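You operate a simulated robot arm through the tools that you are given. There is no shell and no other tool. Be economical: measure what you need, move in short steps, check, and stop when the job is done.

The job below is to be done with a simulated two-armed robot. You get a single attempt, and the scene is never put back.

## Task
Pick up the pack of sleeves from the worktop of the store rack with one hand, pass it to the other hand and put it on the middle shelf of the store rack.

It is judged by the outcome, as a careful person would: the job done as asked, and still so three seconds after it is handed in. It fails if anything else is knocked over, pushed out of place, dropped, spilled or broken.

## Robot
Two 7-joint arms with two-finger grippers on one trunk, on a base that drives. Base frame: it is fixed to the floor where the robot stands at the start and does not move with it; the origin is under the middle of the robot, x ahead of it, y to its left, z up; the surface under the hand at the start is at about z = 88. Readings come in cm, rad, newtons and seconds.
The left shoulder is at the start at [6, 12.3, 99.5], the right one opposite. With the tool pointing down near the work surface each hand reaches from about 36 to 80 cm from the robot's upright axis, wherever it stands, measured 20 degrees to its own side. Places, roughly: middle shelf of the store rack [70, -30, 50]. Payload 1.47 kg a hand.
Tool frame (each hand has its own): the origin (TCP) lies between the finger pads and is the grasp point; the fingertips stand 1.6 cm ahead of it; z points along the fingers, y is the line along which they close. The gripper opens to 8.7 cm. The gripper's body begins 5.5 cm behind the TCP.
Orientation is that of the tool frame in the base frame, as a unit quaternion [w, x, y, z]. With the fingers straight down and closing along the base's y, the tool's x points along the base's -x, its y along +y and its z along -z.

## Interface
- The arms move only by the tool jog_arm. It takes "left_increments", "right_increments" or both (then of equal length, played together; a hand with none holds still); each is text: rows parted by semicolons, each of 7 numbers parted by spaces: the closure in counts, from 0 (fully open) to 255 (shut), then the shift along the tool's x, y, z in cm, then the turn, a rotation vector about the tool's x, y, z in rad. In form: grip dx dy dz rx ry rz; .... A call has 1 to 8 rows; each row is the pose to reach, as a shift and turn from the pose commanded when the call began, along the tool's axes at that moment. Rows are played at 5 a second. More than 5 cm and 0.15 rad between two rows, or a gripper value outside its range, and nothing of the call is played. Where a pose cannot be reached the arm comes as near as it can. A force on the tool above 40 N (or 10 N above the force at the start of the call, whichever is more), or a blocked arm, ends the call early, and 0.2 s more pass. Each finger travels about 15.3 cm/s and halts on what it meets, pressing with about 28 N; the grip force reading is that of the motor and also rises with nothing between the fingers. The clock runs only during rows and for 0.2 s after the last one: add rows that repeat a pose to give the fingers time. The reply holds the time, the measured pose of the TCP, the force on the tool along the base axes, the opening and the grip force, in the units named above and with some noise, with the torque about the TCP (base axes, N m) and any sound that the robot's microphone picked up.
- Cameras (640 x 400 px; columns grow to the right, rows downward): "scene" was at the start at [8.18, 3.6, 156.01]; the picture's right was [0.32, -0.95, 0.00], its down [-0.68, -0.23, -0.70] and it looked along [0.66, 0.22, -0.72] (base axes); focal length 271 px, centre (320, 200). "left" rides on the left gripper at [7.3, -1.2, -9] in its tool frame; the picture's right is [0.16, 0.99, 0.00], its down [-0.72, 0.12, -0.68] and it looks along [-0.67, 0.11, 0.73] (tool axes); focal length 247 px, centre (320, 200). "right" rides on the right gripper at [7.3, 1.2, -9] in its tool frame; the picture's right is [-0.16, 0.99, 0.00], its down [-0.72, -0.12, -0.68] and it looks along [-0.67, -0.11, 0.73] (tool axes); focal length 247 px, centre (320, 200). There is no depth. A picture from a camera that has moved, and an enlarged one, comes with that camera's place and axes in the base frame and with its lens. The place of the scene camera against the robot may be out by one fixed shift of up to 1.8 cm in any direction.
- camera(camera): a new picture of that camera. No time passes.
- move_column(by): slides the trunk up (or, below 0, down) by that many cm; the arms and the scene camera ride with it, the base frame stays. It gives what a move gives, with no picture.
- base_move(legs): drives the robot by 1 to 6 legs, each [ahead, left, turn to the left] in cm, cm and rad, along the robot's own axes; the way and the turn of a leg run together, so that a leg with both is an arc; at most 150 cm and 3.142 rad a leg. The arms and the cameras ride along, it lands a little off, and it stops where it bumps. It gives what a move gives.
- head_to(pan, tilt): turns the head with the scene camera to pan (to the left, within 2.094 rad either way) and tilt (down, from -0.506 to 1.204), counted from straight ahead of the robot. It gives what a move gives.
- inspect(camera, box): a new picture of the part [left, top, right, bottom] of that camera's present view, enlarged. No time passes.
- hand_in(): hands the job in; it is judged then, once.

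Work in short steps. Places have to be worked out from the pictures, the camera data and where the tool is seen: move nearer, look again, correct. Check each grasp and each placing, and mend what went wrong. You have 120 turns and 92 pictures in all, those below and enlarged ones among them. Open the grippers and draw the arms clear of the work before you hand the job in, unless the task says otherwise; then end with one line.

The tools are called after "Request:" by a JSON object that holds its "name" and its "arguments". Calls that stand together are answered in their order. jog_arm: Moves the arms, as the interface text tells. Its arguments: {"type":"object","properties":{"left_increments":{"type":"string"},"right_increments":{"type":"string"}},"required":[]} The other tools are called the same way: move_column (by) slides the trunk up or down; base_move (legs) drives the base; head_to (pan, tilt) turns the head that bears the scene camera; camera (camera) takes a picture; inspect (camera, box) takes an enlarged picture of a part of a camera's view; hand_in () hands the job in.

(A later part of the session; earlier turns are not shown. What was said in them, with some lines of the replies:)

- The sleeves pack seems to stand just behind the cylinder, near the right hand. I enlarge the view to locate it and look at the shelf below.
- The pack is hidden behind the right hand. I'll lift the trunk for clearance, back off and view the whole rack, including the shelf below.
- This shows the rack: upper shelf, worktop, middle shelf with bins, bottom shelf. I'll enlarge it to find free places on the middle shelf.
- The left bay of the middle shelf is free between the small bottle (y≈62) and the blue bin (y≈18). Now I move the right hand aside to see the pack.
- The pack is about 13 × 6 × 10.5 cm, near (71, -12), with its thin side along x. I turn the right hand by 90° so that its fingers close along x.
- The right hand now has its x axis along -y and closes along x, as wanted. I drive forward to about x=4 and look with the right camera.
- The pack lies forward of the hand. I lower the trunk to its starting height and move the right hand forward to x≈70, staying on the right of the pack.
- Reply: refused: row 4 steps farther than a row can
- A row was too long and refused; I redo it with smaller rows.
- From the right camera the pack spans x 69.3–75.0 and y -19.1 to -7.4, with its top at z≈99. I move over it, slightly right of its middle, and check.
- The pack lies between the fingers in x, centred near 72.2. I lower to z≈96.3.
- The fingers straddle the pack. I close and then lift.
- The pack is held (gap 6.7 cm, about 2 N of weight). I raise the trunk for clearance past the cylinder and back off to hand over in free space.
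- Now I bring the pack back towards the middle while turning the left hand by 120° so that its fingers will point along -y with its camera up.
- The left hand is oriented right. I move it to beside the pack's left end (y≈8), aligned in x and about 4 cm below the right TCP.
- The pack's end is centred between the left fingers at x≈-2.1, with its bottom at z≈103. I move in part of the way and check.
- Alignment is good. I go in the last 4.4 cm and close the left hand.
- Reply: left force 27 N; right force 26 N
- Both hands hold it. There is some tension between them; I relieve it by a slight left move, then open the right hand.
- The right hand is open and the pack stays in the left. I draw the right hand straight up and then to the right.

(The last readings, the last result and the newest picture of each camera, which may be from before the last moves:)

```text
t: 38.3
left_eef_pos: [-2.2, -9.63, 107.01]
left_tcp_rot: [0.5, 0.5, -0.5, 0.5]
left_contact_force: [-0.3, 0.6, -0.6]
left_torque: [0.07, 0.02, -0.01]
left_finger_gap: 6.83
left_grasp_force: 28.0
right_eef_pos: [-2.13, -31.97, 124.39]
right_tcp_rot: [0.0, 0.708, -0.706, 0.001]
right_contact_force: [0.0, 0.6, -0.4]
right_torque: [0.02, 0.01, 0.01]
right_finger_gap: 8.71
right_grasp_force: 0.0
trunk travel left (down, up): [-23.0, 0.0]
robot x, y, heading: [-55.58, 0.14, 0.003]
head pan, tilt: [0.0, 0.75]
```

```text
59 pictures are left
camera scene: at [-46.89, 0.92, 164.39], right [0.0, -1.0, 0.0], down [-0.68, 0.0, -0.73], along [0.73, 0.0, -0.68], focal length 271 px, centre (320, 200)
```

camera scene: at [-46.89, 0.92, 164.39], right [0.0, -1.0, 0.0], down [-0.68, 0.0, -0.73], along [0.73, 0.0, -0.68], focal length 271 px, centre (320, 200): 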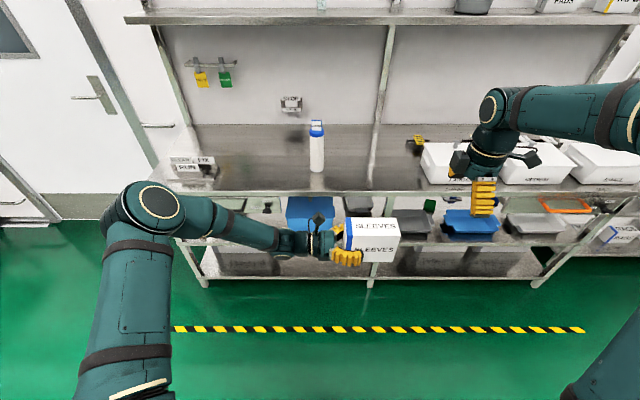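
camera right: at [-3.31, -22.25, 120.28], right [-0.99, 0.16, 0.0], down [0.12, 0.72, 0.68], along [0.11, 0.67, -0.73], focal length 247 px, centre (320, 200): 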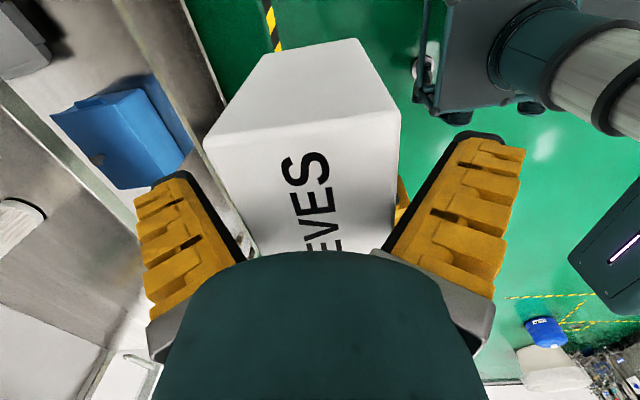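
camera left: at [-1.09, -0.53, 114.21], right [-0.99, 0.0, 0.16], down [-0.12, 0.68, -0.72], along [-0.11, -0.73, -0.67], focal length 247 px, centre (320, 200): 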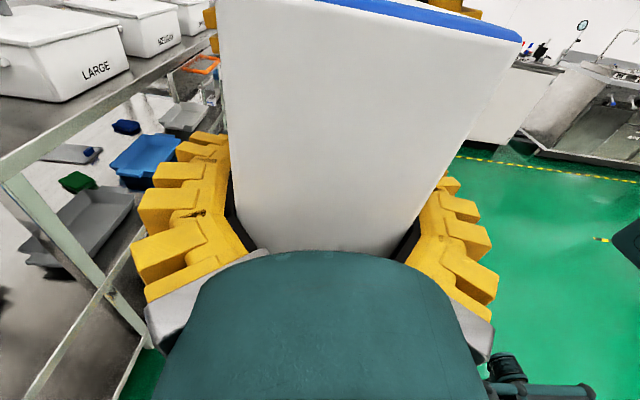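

The pack is now in the left hand alone. I turn the left hand about the vertical to point ahead (+x), carrying it to the left side of the robot.

Request:
{"name": "jog_arm", "arguments": {"left_increments": "255 0 0 -3.75 0.143 0 0; 255 0 0 -7.5 0.286 0 0; 255 0 0 -11.25 0.429 0 0; 255 0 0 -15 0.572 0 0; 255 0 0 -18.75 0.715 0 0; 255 0 0 -22.5 0.858 0 0; 255 0 0 -26.25 1.0 0 0; 255 0 0 -30 1.143 0 0"}}

Request:
{"name": "jog_arm", "arguments": {"left_increments": "255 0 0 0 0.143 0 0; 255 0 0 0 0.286 0 0; 255 0 0 0 0.428 0 0"}}

Request:
{"name": "camera", "arguments": {"camera": "scene"}}

Request:
{"name": "camera", "arguments": {"camera": "left"}}

```text
t: 40.1
left_eef_pos: [-2.43, 20.5, 106.93]
left_tcp_rot: [0.149, 0.691, -0.149, 0.691]
left_contact_force: [-0.5, 0.3, -0.4]
left_torque: [0.03, 0.06, 0.03]
left_finger_gap: 6.79
left_grasp_force: 27.5
right_eef_pos: [-2.05, -31.83, 124.3]
right_tcp_rot: [0.0, 0.707, -0.707, 0.0]
right_contact_force: [-1.1, -0.4, -0.2]
right_torque: [-0.02, -0.01, 0.01]
right_finger_gap: 8.7
right_grasp_force: 0.0
trunk travel left (down, up): [-23.0, 0.0]
robot x, y, heading: [-55.83, -0.42, 0.008]
head pan, tilt: [0.0, 0.75]
```

```text
t: 40.9
left_eef_pos: [-2.34, 20.41, 106.99]
left_tcp_rot: [-0.001, 0.707, 0.001, 0.707]
left_contact_force: [0.6, 0.8, -0.2]
left_torque: [-0.02, 0.08, 0.04]
left_finger_gap: 6.78
left_grasp_force: 28.2
right_eef_pos: [-2.03, -31.92, 124.26]
right_tcp_rot: [0.0, 0.707, -0.707, 0.001]
right_contact_force: [0.6, -0.2, -0.2]
right_torque: [0.04, 0.01, 0.01]
right_finger_gap: 8.7
right_grasp_force: 0.1
trunk travel left (down, up): [-23.0, 0.0]
robot x, y, heading: [-55.58, 0.39, 0.002]
head pan, tilt: [0.0, 0.75]
```

```text
58 pictures are left
camera scene: at [-46.84, 0.96, 164.39], right [0.0, -1.0, 0.0], down [-0.68, 0.0, -0.73], along [0.73, 0.0, -0.68], focal length 271 px, centre (320, 200)
```

scene: 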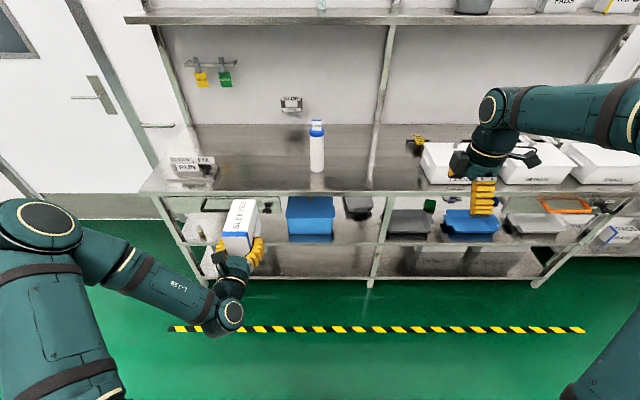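

```text
57 pictures are left
camera left: at [-11.22, 21.63, 114.18], right [0.0, -0.99, 0.16], down [-0.68, -0.12, -0.72], along [0.73, -0.1, -0.67], focal length 247 px, centre (320, 200)
```

left: 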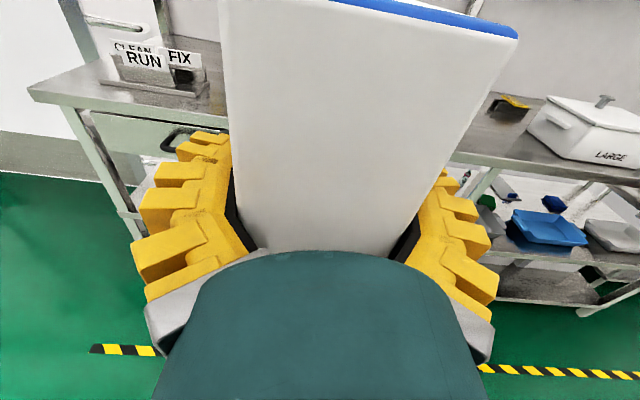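

I lower the trunk fully, and pull the right hand back and up so it stays clear of the rack.

Request:
{"name": "jog_arm", "arguments": {"right_increments": "0 0 3.5 -2 0 0 0; 0 0 7 -4 0 0 0; 0 0 10.5 -6 0 0 0; 0 0 14 -8 0 0 0; 0 0 15 -10 0 0 0"}}

Request:
{"name": "move_column", "arguments": {"by": -23}}

Request:
{"name": "jog_arm", "arguments": {"left_increments": "255 -4 0 0 0 0 0; 255 -8 0 0 0 0 0; 255 -12 0 0 0 0 0; 255 -16 0 0 0 0 0; 255 -20 0 0 0 0 0"}}

Request:
{"name": "camera", "arguments": {"camera": "scene"}}

Request:
{"name": "camera", "arguments": {"camera": "left"}}

```text
t: 42.1
left_eef_pos: [-2.25, 20.55, 106.9]
left_tcp_rot: [0.0, 0.707, 0.0, 0.707]
left_contact_force: [-0.4, -0.3, -0.1]
left_torque: [0.01, 0.08, 0.0]
left_finger_gap: 6.78
left_grasp_force: 28.4
right_eef_pos: [-17.25, -31.89, 134.27]
right_tcp_rot: [0.001, 0.707, -0.707, 0.0]
right_contact_force: [0.0, 1.1, 0.0]
right_torque: [0.03, 0.02, 0.0]
right_finger_gap: 8.71
right_grasp_force: 0.1
trunk travel left (down, up): [-23.0, 0.0]
robot x, y, heading: [-55.91, -0.08, 0.003]
head pan, tilt: [0.0, 0.75]
```

```text
t: 44.5
left_eef_pos: [-2.23, 20.44, 83.98]
left_tcp_rot: [0.0, 0.707, 0.001, 0.707]
left_contact_force: [-0.8, 1.0, 0.1]
left_torque: [0.01, 0.07, 0.0]
left_finger_gap: 6.7
left_grasp_force: 28.1
right_eef_pos: [-17.1, -31.81, 111.27]
right_tcp_rot: [0.0, 0.707, -0.707, 0.0]
right_contact_force: [0.5, 0.6, 0.0]
right_torque: [0.02, 0.0, 0.01]
right_finger_gap: 8.7
right_grasp_force: 0.0
trunk travel left (down, up): [0.0, 23.0]
robot x, y, heading: [-55.72, -0.01, 0.004]
head pan, tilt: [0.0, 0.75]
```

```text
t: 45.7
left_eef_pos: [-2.22, 20.57, 63.83]
left_tcp_rot: [-0.001, 0.707, 0.001, 0.707]
left_contact_force: [-0.6, 0.0, 0.1]
left_torque: [-0.02, 0.03, 0.0]
left_finger_gap: 6.71
left_grasp_force: 28.3
right_eef_pos: [-17.25, -31.88, 111.26]
right_tcp_rot: [0.001, 0.708, -0.707, 0.0]
right_contact_force: [-0.7, 0.6, 0.8]
right_torque: [0.01, 0.0, 0.01]
right_finger_gap: 8.72
right_grasp_force: 0.0
trunk travel left (down, up): [0.0, 23.0]
robot x, y, heading: [-55.5, 0.03, 0.0]
head pan, tilt: [0.0, 0.75]
```

```text
56 pictures are left
camera scene: at [-46.88, 1.04, 141.39], right [0.0, -1.0, 0.0], down [-0.68, 0.0, -0.73], along [0.73, 0.0, -0.68], focal length 271 px, centre (320, 200)
```

scene: 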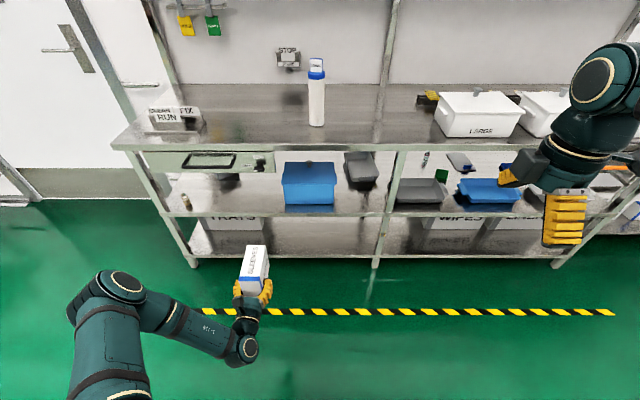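

```text
55 pictures are left
camera left: at [-11.25, 21.74, 71.15], right [0.0, -0.99, 0.16], down [-0.68, -0.12, -0.72], along [0.73, -0.11, -0.67], focal length 247 px, centre (320, 200)
```

left: 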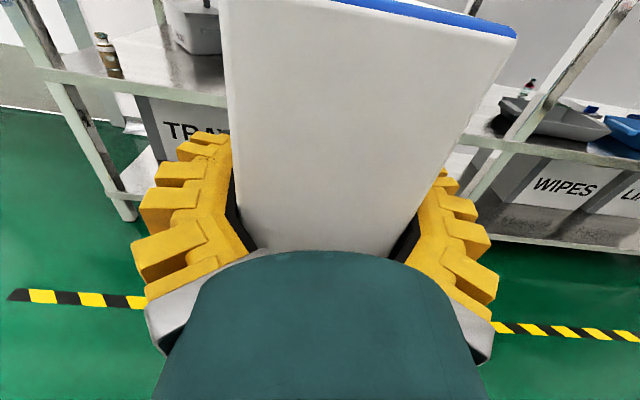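

The left hand is down at z≈64. I enlarge the scene view of the left bay to see what stands on the shelf there; something grey seems to be at the back.

Request:
{"name": "inspect", "arguments": {"camera": "scene", "box": [140, 130, 400, 270]}}

Request:
{"name": "inspect", "arguments": {"camera": "left", "box": [0, 0, 240, 150]}}

```text
2.46 times, centred on (270, 200) of scene
camera zoom: at [-46.88, 1.04, 141.39], right [0.0, -1.0, 0.0], down [-0.68, 0.0, -0.73], along [0.73, 0.0, -0.68], focal length 668 px, centre (443, 200)
```

zoom: 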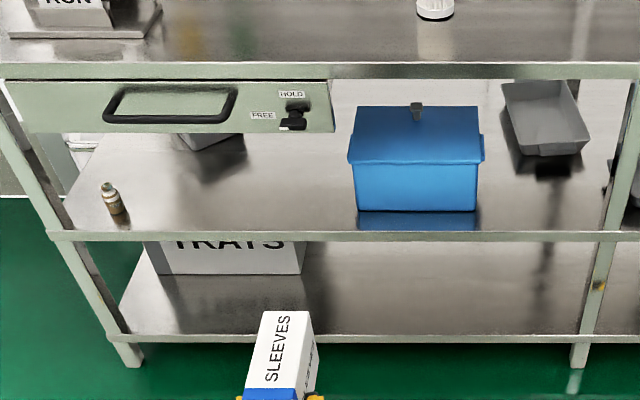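

```text
2.67 times, centred on (120, 75) of left
camera zoom: at [-11.25, 21.74, 71.15], right [0.0, -0.99, 0.16], down [-0.68, -0.12, -0.72], along [0.73, -0.11, -0.67], focal length 659 px, centre (853, 533)
```

zoom: 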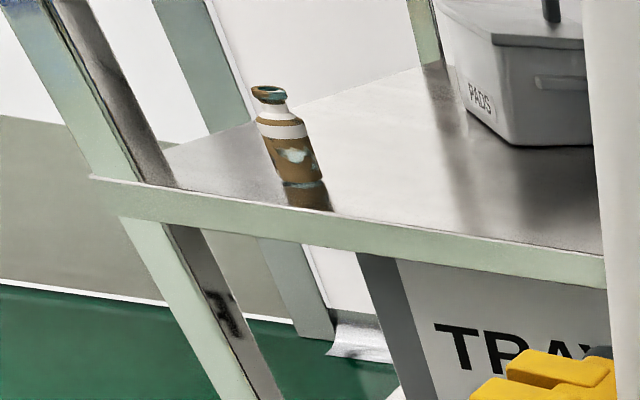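

The free spot is around y≈33, between the bottle (y≈60) and the blue bin (edge y≈18); the PADS bin stands far behind. I drive left 13 and ahead 24, then look again.

Request:
{"name": "base_move", "arguments": {"legs": [[0, 13, 0], [24, 0, 0]]}}

Request:
{"name": "camera", "arguments": {"camera": "left"}}

Request:
{"name": "head_to", "arguments": {"pan": 0.3, "tilt": 0.85}}

Request:
{"name": "camera", "arguments": {"camera": "scene"}}

```text
t: 48.9
left_eef_pos: [21.42, 33.51, 63.9]
left_tcp_rot: [0.0, 0.708, 0.0, 0.707]
left_contact_force: [-0.3, 0.3, -0.1]
left_torque: [0.02, 0.05, 0.02]
left_finger_gap: 6.69
left_grasp_force: 27.5
right_eef_pos: [6.59, -18.83, 111.16]
right_tcp_rot: [-0.001, 0.709, -0.706, 0.001]
right_contact_force: [-0.2, -0.7, 0.1]
right_torque: [0.0, 0.02, 0.02]
right_finger_gap: 8.71
right_grasp_force: 0.1
trunk travel left (down, up): [0.0, 23.0]
robot x, y, heading: [-32.37, 13.0, -0.001]
head pan, tilt: [0.0, 0.75]
```

```text
52 pictures are left
camera left: at [12.53, 34.9, 71.18], right [0.0, -0.99, 0.16], down [-0.68, -0.12, -0.72], along [0.73, -0.11, -0.67], focal length 247 px, centre (320, 200)
```

left: 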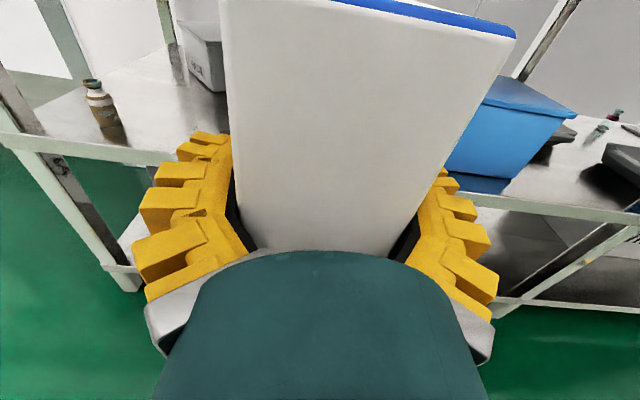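

```text
t: 49.7
left_eef_pos: [21.39, 33.71, 63.91]
left_tcp_rot: [0.0, 0.708, 0.0, 0.707]
left_contact_force: [-0.4, 0.3, 0.8]
left_torque: [0.01, 0.04, 0.0]
left_finger_gap: 6.69
left_grasp_force: 28.4
right_eef_pos: [6.56, -18.61, 111.27]
right_tcp_rot: [0.0, 0.708, -0.706, 0.0]
right_contact_force: [-0.1, 0.2, 0.0]
right_torque: [-0.03, -0.02, 0.0]
right_finger_gap: 8.69
right_grasp_force: 0.0
trunk travel left (down, up): [0.0, 23.0]
robot x, y, heading: [-31.88, 13.47, 0.004]
head pan, tilt: [0.3, 0.85]
```

```text
51 pictures are left
camera scene: at [-23.96, 16.5, 140.59], right [0.3, -0.95, 0.0], down [-0.72, -0.22, -0.66], along [0.63, 0.2, -0.75], focal length 271 px, centre (320, 200)
```

scene: 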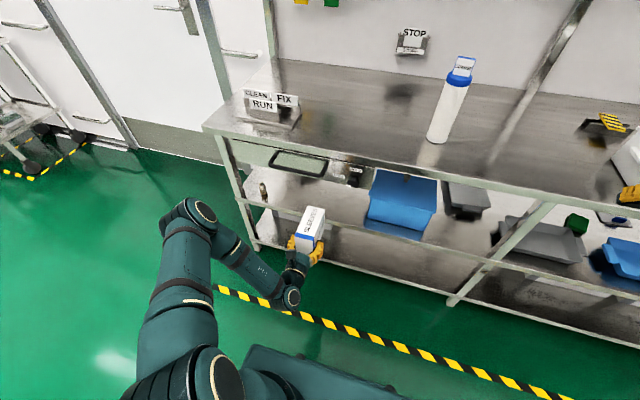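

I need a firm value for the shelf's height and front edge, so I take an enlarged view in both cameras.

Request:
{"name": "inspect", "arguments": {"camera": "scene", "box": [220, 130, 480, 300]}}

Request:
{"name": "inspect", "arguments": {"camera": "left", "box": [440, 50, 640, 250]}}

Request:
{"name": "inspect", "arguments": {"camera": "left", "box": [0, 0, 240, 200]}}

```text
2.35 times, centred on (350, 215) of scene
camera zoom: at [-23.96, 16.5, 140.59], right [0.3, -0.95, 0.0], down [-0.72, -0.22, -0.66], along [0.63, 0.2, -0.75], focal length 638 px, centre (249, 165)
```

zoom: 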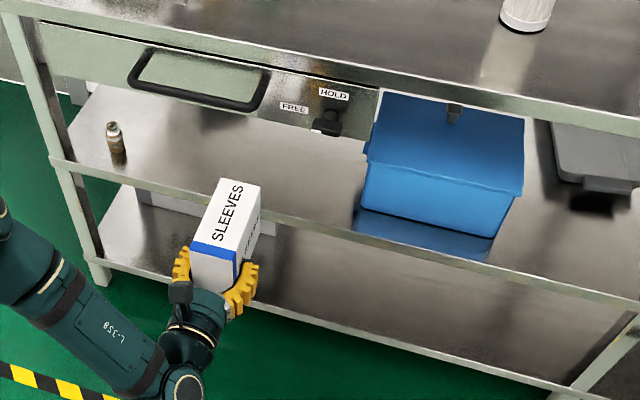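

```text
2.00 times, centred on (540, 150) of left
camera zoom: at [12.49, 34.89, 71.2], right [0.0, -0.99, 0.16], down [-0.68, -0.12, -0.72], along [0.73, -0.11, -0.67], focal length 494 px, centre (-120, 300)
```

zoom: 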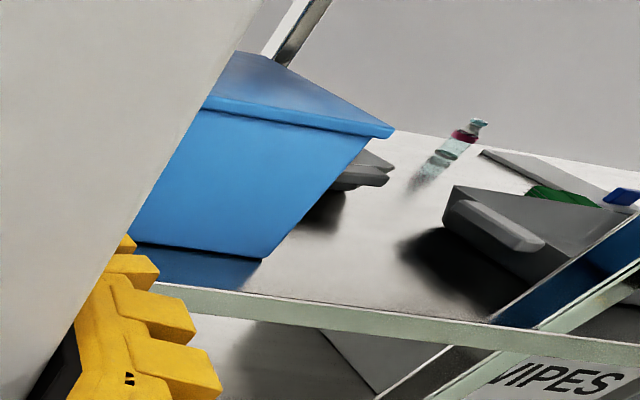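

```text
2.00 times, centred on (120, 100) of left
camera zoom: at [12.49, 34.89, 71.2], right [0.0, -0.99, 0.16], down [-0.68, -0.12, -0.72], along [0.73, -0.11, -0.67], focal length 494 px, centre (720, 400)
```

zoom: 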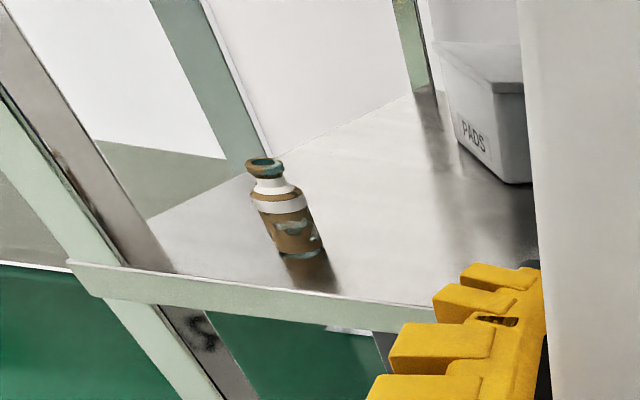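

Triangulating gives the shelf top at z≈48, its front edge x≈44.5, and the worktop overhanging to x≈39. I lower the hand to z≈56, so the pack's bottom is near 52, and drive ahead 24 cm.

Request:
{"name": "jog_arm", "arguments": {"left_increments": "255 -4 0 0 0 0 0; 255 -8 0 0 0 0 0"}}

Request:
{"name": "base_move", "arguments": {"legs": [[16, 0, 0]]}}

Request:
{"name": "camera", "arguments": {"camera": "left"}}

Request:
{"name": "camera", "arguments": {"camera": "scene"}}

```text
t: 50.3
left_eef_pos: [21.45, 33.75, 55.83]
left_tcp_rot: [-0.002, 0.707, 0.001, 0.707]
left_contact_force: [0.4, 0.5, 0.2]
left_torque: [0.01, 0.06, -0.01]
left_finger_gap: 6.67
left_grasp_force: 27.9
right_eef_pos: [6.63, -18.75, 111.27]
right_tcp_rot: [0.001, 0.708, -0.706, 0.0]
right_contact_force: [0.3, 0.0, -0.4]
right_torque: [0.03, -0.05, -0.01]
right_finger_gap: 8.69
right_grasp_force: 0.1
trunk travel left (down, up): [0.0, 23.0]
robot x, y, heading: [-32.07, 13.1, 0.003]
head pan, tilt: [0.3, 0.85]
```

```text
t: 51.7
left_eef_pos: [37.31, 33.71, 55.96]
left_tcp_rot: [0.0, 0.708, 0.0, 0.707]
left_contact_force: [-1.1, -0.3, -0.4]
left_torque: [-0.01, 0.08, -0.01]
left_finger_gap: 6.71
left_grasp_force: 28.0
right_eef_pos: [22.48, -18.69, 111.2]
right_tcp_rot: [0.0, 0.707, -0.707, 0.0]
right_contact_force: [0.0, -0.7, -0.3]
right_torque: [-0.05, 0.04, 0.04]
right_finger_gap: 8.7
right_grasp_force: 0.1
trunk travel left (down, up): [0.0, 23.0]
robot x, y, heading: [-16.27, 13.38, -0.003]
head pan, tilt: [0.3, 0.85]
```

```text
47 pictures are left
camera left: at [28.29, 35.07, 63.2], right [0.0, -0.99, 0.16], down [-0.68, -0.12, -0.72], along [0.73, -0.11, -0.67], focal length 247 px, centre (320, 200)
```

left: 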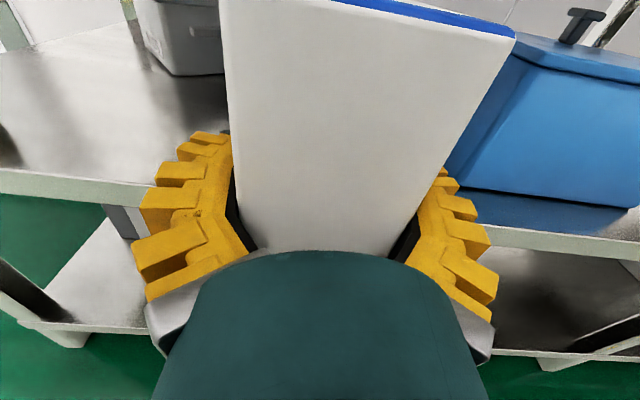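

```text
46 pictures are left
camera scene: at [-8.12, 16.55, 140.58], right [0.3, -0.95, 0.0], down [-0.72, -0.22, -0.66], along [0.63, 0.2, -0.75], focal length 271 px, centre (320, 200)
```

scene: 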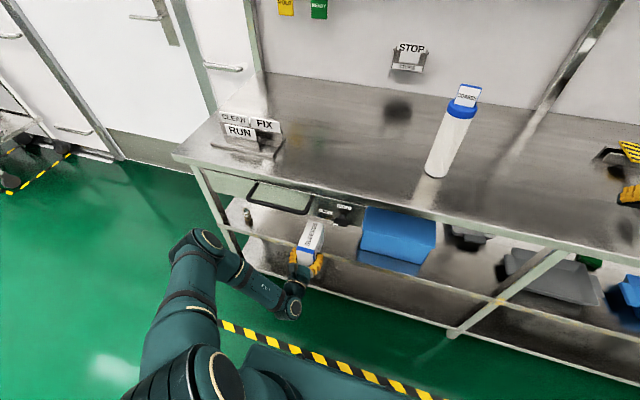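

The edge agrees (x≈44.3) and the pack's front passed over it without contact. I go ahead another 13 cm.

Request:
{"name": "base_move", "arguments": {"legs": [[13, 0, 0]]}}

Request:
{"name": "camera", "arguments": {"camera": "left"}}

Request:
{"name": "inspect", "arguments": {"camera": "scene", "box": [180, 130, 460, 320]}}

```text
t: 53.0
left_eef_pos: [50.15, 34.06, 55.97]
left_tcp_rot: [-0.001, 0.707, 0.001, 0.707]
left_contact_force: [0.5, 0.2, -0.5]
left_torque: [0.01, 0.06, 0.01]
left_finger_gap: 6.66
left_grasp_force: 28.1
right_eef_pos: [35.36, -18.59, 111.22]
right_tcp_rot: [0.001, 0.708, -0.706, -0.001]
right_contact_force: [0.5, 0.3, 0.2]
right_torque: [0.0, 0.0, -0.03]
right_finger_gap: 8.71
right_grasp_force: 0.0
trunk travel left (down, up): [0.0, 23.0]
robot x, y, heading: [-3.42, 13.23, 0.004]
head pan, tilt: [0.3, 0.85]
```

```text
45 pictures are left
camera left: at [41.27, 35.07, 63.19], right [0.0, -0.99, 0.16], down [-0.68, -0.12, -0.72], along [0.73, -0.11, -0.67], focal length 247 px, centre (320, 200)
```

left: 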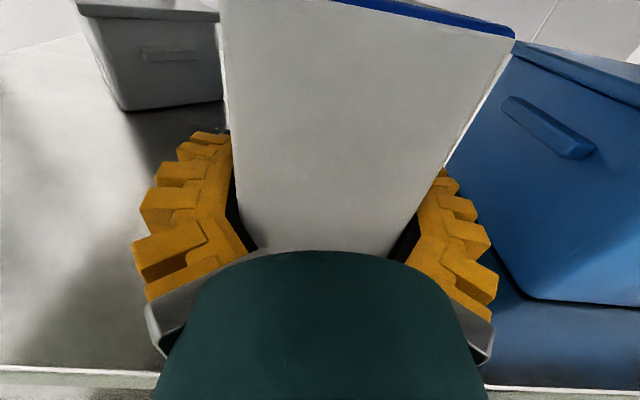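

```text
2.11 times, centred on (320, 225) of scene
camera zoom: at [4.85, 16.57, 140.58], right [0.3, -0.95, 0.0], down [-0.72, -0.22, -0.66], along [0.63, 0.2, -0.75], focal length 571 px, centre (320, 147)
```

zoom: 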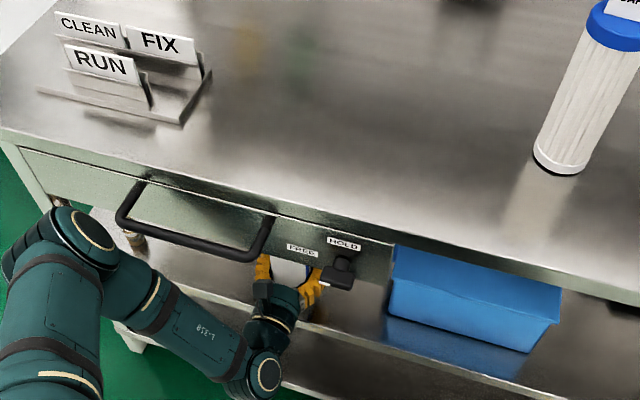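

The pack is over the shelf with clear room at both sides. I lower it in small steps, watching the force.

Request:
{"name": "jog_arm", "arguments": {"left_increments": "255 -1 0 0 0 0 0; 255 -2 0 0 0 0 0; 255 -2.8 0 0 0 0 0; 255 -2.8 0 0 0 0 0"}}

Request:
{"name": "jog_arm", "arguments": {"left_increments": "255 -0.3 0 0 0 0 0; 255 -0.6 0 0 0 0 0; 255 -0.6 0 0 0 0 0"}}

Request:
{"name": "camera", "arguments": {"camera": "left"}}

```text
t: 54.0
left_eef_pos: [50.19, 33.8, 53.02]
left_tcp_rot: [0.0, 0.708, 0.001, 0.706]
left_contact_force: [0.5, -0.1, -0.1]
left_torque: [0.02, 0.04, -0.01]
left_finger_gap: 6.67
left_grasp_force: 28.4
right_eef_pos: [35.3, -18.74, 111.35]
right_tcp_rot: [0.001, 0.708, -0.707, 0.0]
right_contact_force: [-0.5, 0.9, -0.4]
right_torque: [0.01, 0.0, -0.01]
right_finger_gap: 8.7
right_grasp_force: 0.1
trunk travel left (down, up): [0.0, 23.0]
robot x, y, heading: [-3.31, 13.15, -0.0]
head pan, tilt: [0.3, 0.85]
```

```text
t: 54.8
left_eef_pos: [50.14, 33.79, 52.54]
left_tcp_rot: [0.0, 0.707, 0.001, 0.707]
left_contact_force: [0.4, 0.7, -0.4]
left_torque: [-0.02, 0.07, 0.01]
left_finger_gap: 6.7
left_grasp_force: 28.0
right_eef_pos: [35.23, -18.65, 111.26]
right_tcp_rot: [0.0, 0.708, -0.706, 0.0]
right_contact_force: [0.1, 0.9, -0.6]
right_torque: [0.02, 0.02, -0.02]
right_finger_gap: 8.7
right_grasp_force: 0.1
trunk travel left (down, up): [0.0, 23.0]
robot x, y, heading: [-2.97, 13.16, -0.0]
head pan, tilt: [0.3, 0.85]
```

```text
43 pictures are left
camera left: at [41.21, 35.08, 59.81], right [0.0, -0.99, 0.16], down [-0.68, -0.12, -0.72], along [0.73, -0.11, -0.67], focal length 247 px, centre (320, 200)
```

left: 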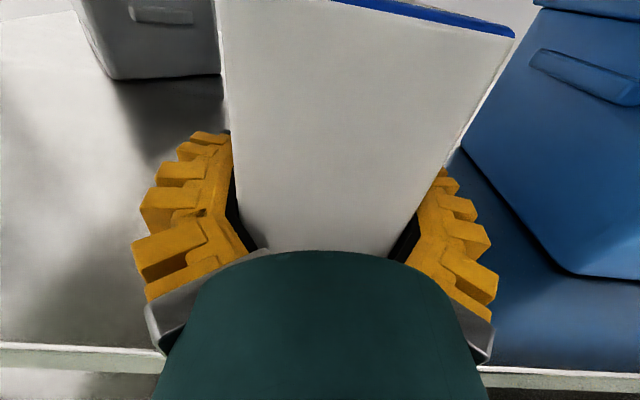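

No contact yet; I continue down in small rows.

Request:
{"name": "jog_arm", "arguments": {"left_increments": "255 -0.15 0 0 0 0 0; 255 -0.3 0 0 0 0 0; 255 -0.45 0 0 0 0 0; 255 -0.6 0 0 0 0 0"}}

Request:
{"name": "jog_arm", "arguments": {"left_increments": "255 -0.1 0 0 0 0 0; 255 -0.2 0 0 0 0 0; 255 -0.3 0 0 0 0 0; 255 -0.4 0 0 0 0 0"}}

```text
t: 55.8
left_eef_pos: [50.18, 33.78, 52.19]
left_tcp_rot: [-0.001, 0.706, 0.0, 0.708]
left_contact_force: [-1.8, -0.5, 4.1]
left_torque: [0.02, -0.47, -0.04]
left_finger_gap: 6.66
left_grasp_force: 28.0
right_eef_pos: [35.28, -18.69, 111.31]
right_tcp_rot: [0.0, 0.707, -0.707, 0.0]
right_contact_force: [-0.6, -0.1, -0.4]
right_torque: [-0.01, 0.0, 0.04]
right_finger_gap: 8.69
right_grasp_force: 0.0
trunk travel left (down, up): [0.0, 23.0]
robot x, y, heading: [-3.2, 13.15, -0.002]
head pan, tilt: [0.3, 0.85]
```

```text
t: 57.0
left_eef_pos: [50.18, 33.87, 51.93]
left_tcp_rot: [0.0, 0.703, 0.0, 0.711]
left_contact_force: [-4.5, -1.4, 17.4]
left_torque: [0.08, 0.87, 0.09]
left_finger_gap: 6.67
left_grasp_force: 28.2
right_eef_pos: [35.13, -18.66, 111.17]
right_tcp_rot: [-0.001, 0.708, -0.707, 0.0]
right_contact_force: [-0.9, 0.4, -0.3]
right_torque: [0.0, 0.02, 0.02]
right_finger_gap: 8.7
right_grasp_force: 0.0
trunk travel left (down, up): [0.0, 23.0]
robot x, y, heading: [-3.34, 13.2, 0.002]
head pan, tilt: [0.3, 0.85]
stopped in row 4 (left hand): the force on the tool passed its limit at 41 N (the readings are from after the stop); the commanded pose is now the measured one
```

The pack is on the shelf: 17 N upward at TCP z 51.9, as predicted. I look for a moment, ease up by 0.1 cm and open the left hand.

Request:
{"name": "jog_arm", "arguments": {"left_increments": "255 0.08 0 0 0 0 0; 200 0.08 0 0 0 0 0; 120 0.08 0 0 0 0 0; 60 0.08 0 0 0 0 0; 0 0.08 0 0 0 0 0; 0 0.08 0 0 0 0 0; 0 0.08 0 0 0 0 0"}}

Request:
{"name": "camera", "arguments": {"camera": "left"}}

```text
t: 58.5
left_eef_pos: [50.26, 33.89, 51.9]
left_tcp_rot: [-0.001, 0.705, 0.001, 0.709]
left_contact_force: [0.0, 0.2, 0.2]
left_torque: [0.0, -0.02, 0.02]
left_finger_gap: 8.72
left_grasp_force: 0.2
right_eef_pos: [35.24, -18.72, 111.21]
right_tcp_rot: [0.0, 0.708, -0.706, 0.0]
right_contact_force: [0.2, 0.6, -0.7]
right_torque: [0.01, 0.01, -0.01]
right_finger_gap: 8.72
right_grasp_force: 0.1
trunk travel left (down, up): [0.0, 23.0]
robot x, y, heading: [-3.49, 13.37, -0.001]
head pan, tilt: [0.3, 0.85]
```

```text
42 pictures are left
camera left: at [41.26, 35.09, 59.05], right [0.0, -0.99, 0.16], down [-0.68, -0.12, -0.73], along [0.74, -0.11, -0.67], focal length 247 px, centre (320, 200)
```

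left: 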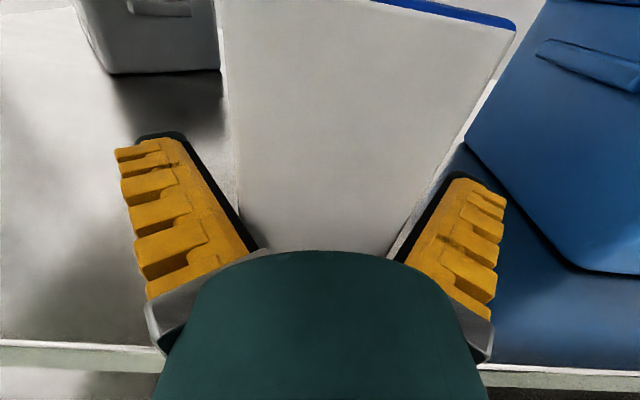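

The fingers are off the pack on both sides. I back the robot straight out and check.

Request:
{"name": "jog_arm", "arguments": {"left_increments": "0 0 0 -1 0 0 0; 0 0 0 -3 0 0 0; 0 0 0 -6 0 0 0"}}

Request:
{"name": "base_move", "arguments": {"legs": [[-45, 0, 0]]}}

Request:
{"name": "head_to", "arguments": {"pan": 0.2, "tilt": 0.75}}

Request:
{"name": "camera", "arguments": {"camera": "scene"}}

Request:
{"name": "camera", "arguments": {"camera": "left"}}

```text
t: 59.5
left_eef_pos: [46.68, 34.54, 53.86]
left_tcp_rot: [-0.009, 0.684, 0.01, 0.729]
left_contact_force: [-0.1, -0.6, 0.5]
left_torque: [-0.02, 0.01, 0.03]
left_finger_gap: 8.71
left_grasp_force: 0.1
right_eef_pos: [35.15, -18.64, 111.39]
right_tcp_rot: [-0.001, 0.708, -0.706, 0.0]
right_contact_force: [-0.7, -0.1, -0.9]
right_torque: [0.02, -0.01, -0.05]
right_finger_gap: 8.73
right_grasp_force: 0.1
trunk travel left (down, up): [0.0, 23.0]
robot x, y, heading: [-3.04, 13.2, -0.001]
head pan, tilt: [0.3, 0.85]
stopped in row 3 (left hand): the arm was blocked; the commanded pose is now the measured one
```

```text
t: 62.3
left_eef_pos: [0.62, 34.47, 53.81]
left_tcp_rot: [-0.008, 0.685, 0.009, 0.728]
left_contact_force: [-0.2, -0.2, 0.2]
left_torque: [0.0, 0.0, -0.02]
left_finger_gap: 8.7
left_grasp_force: 0.1
right_eef_pos: [-10.68, -18.89, 111.15]
right_tcp_rot: [0.0, -0.707, 0.707, 0.001]
right_contact_force: [0.6, 0.1, 0.5]
right_torque: [0.03, 0.0, 0.01]
right_finger_gap: 8.68
right_grasp_force: 0.1
trunk travel left (down, up): [0.0, 23.0]
robot x, y, heading: [-49.27, 12.91, 0.001]
head pan, tilt: [0.3, 0.85]
```

```text
t: 63.0
left_eef_pos: [0.67, 34.44, 53.79]
left_tcp_rot: [-0.009, 0.686, 0.01, 0.728]
left_contact_force: [0.5, 1.1, -0.6]
left_torque: [0.0, -0.02, 0.03]
left_finger_gap: 8.69
left_grasp_force: 0.1
right_eef_pos: [-10.82, -18.74, 111.19]
right_tcp_rot: [0.0, 0.708, -0.707, 0.0]
right_contact_force: [0.1, 0.4, -0.1]
right_torque: [0.04, 0.0, -0.03]
right_finger_gap: 8.7
right_grasp_force: 0.1
trunk travel left (down, up): [0.0, 23.0]
robot x, y, heading: [-49.28, 13.38, -0.001]
head pan, tilt: [0.201, 0.75]
```

```text
41 pictures are left
camera scene: at [-40.63, 15.83, 141.39], right [0.2, -0.98, 0.0], down [-0.67, -0.14, -0.73], along [0.72, 0.15, -0.68], focal length 271 px, centre (320, 200)
```

scene: 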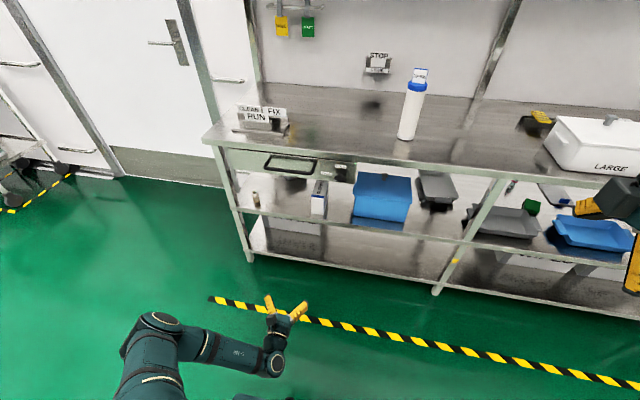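

```text
40 pictures are left
camera left: at [-8.67, 35.46, 60.54], right [0.01, -0.99, 0.16], down [-0.63, -0.13, -0.76], along [0.78, -0.09, -0.62], focal length 247 px, centre (320, 200)
```

left: 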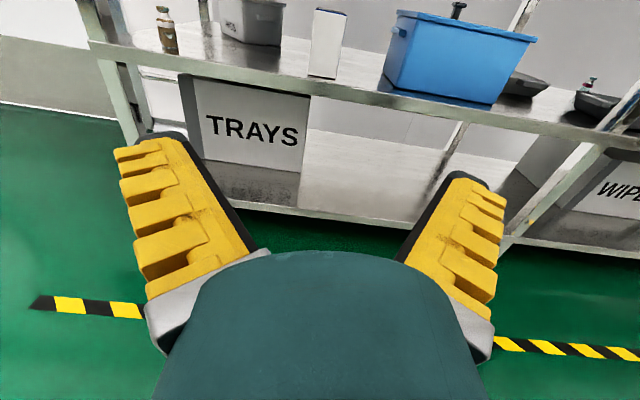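

The pack stands on the middle shelf. I enlarge once to confirm everything is in place.

Request:
{"name": "inspect", "arguments": {"camera": "scene", "box": [200, 80, 460, 260]}}

Request:
{"name": "inspect", "arguments": {"camera": "left", "box": [120, 0, 440, 150]}}

```text
2.22 times, centred on (330, 170) of scene
camera zoom: at [-40.63, 15.83, 141.39], right [0.2, -0.98, 0.0], down [-0.67, -0.14, -0.73], along [0.72, 0.15, -0.68], focal length 603 px, centre (298, 267)
```

zoom: 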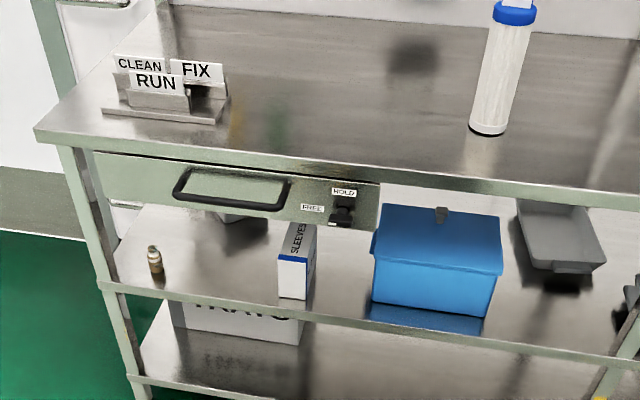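

```text
2.00 times, centred on (280, 75) of left
camera zoom: at [-8.67, 35.46, 60.54], right [0.01, -0.99, 0.16], down [-0.63, -0.13, -0.76], along [0.78, -0.09, -0.62], focal length 494 px, centre (400, 450)
```

zoom: 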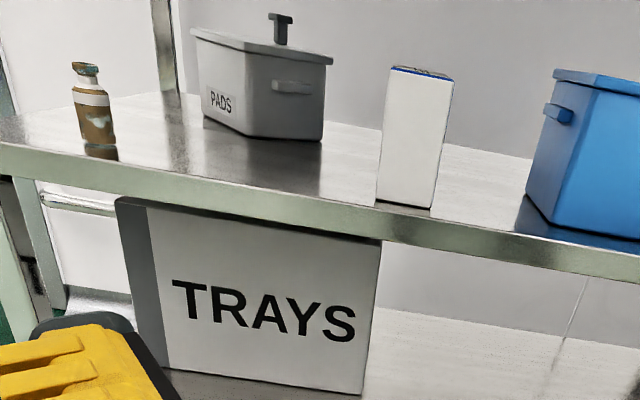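

The pack stands upright inside the shelf's edge, nothing else has moved, both grippers are open and both arms are clear. I hand in.

Request:
{"name": "hand_in", "arguments": {}}

```text
The job is handed in.
```

The pack of sleeves was picked up from the worktop with the right hand, passed to the left hand and placed upright on the middle shelf of the store rack. The last pictures showed nothing else disturbed, and both grippers are open with the arms clear.
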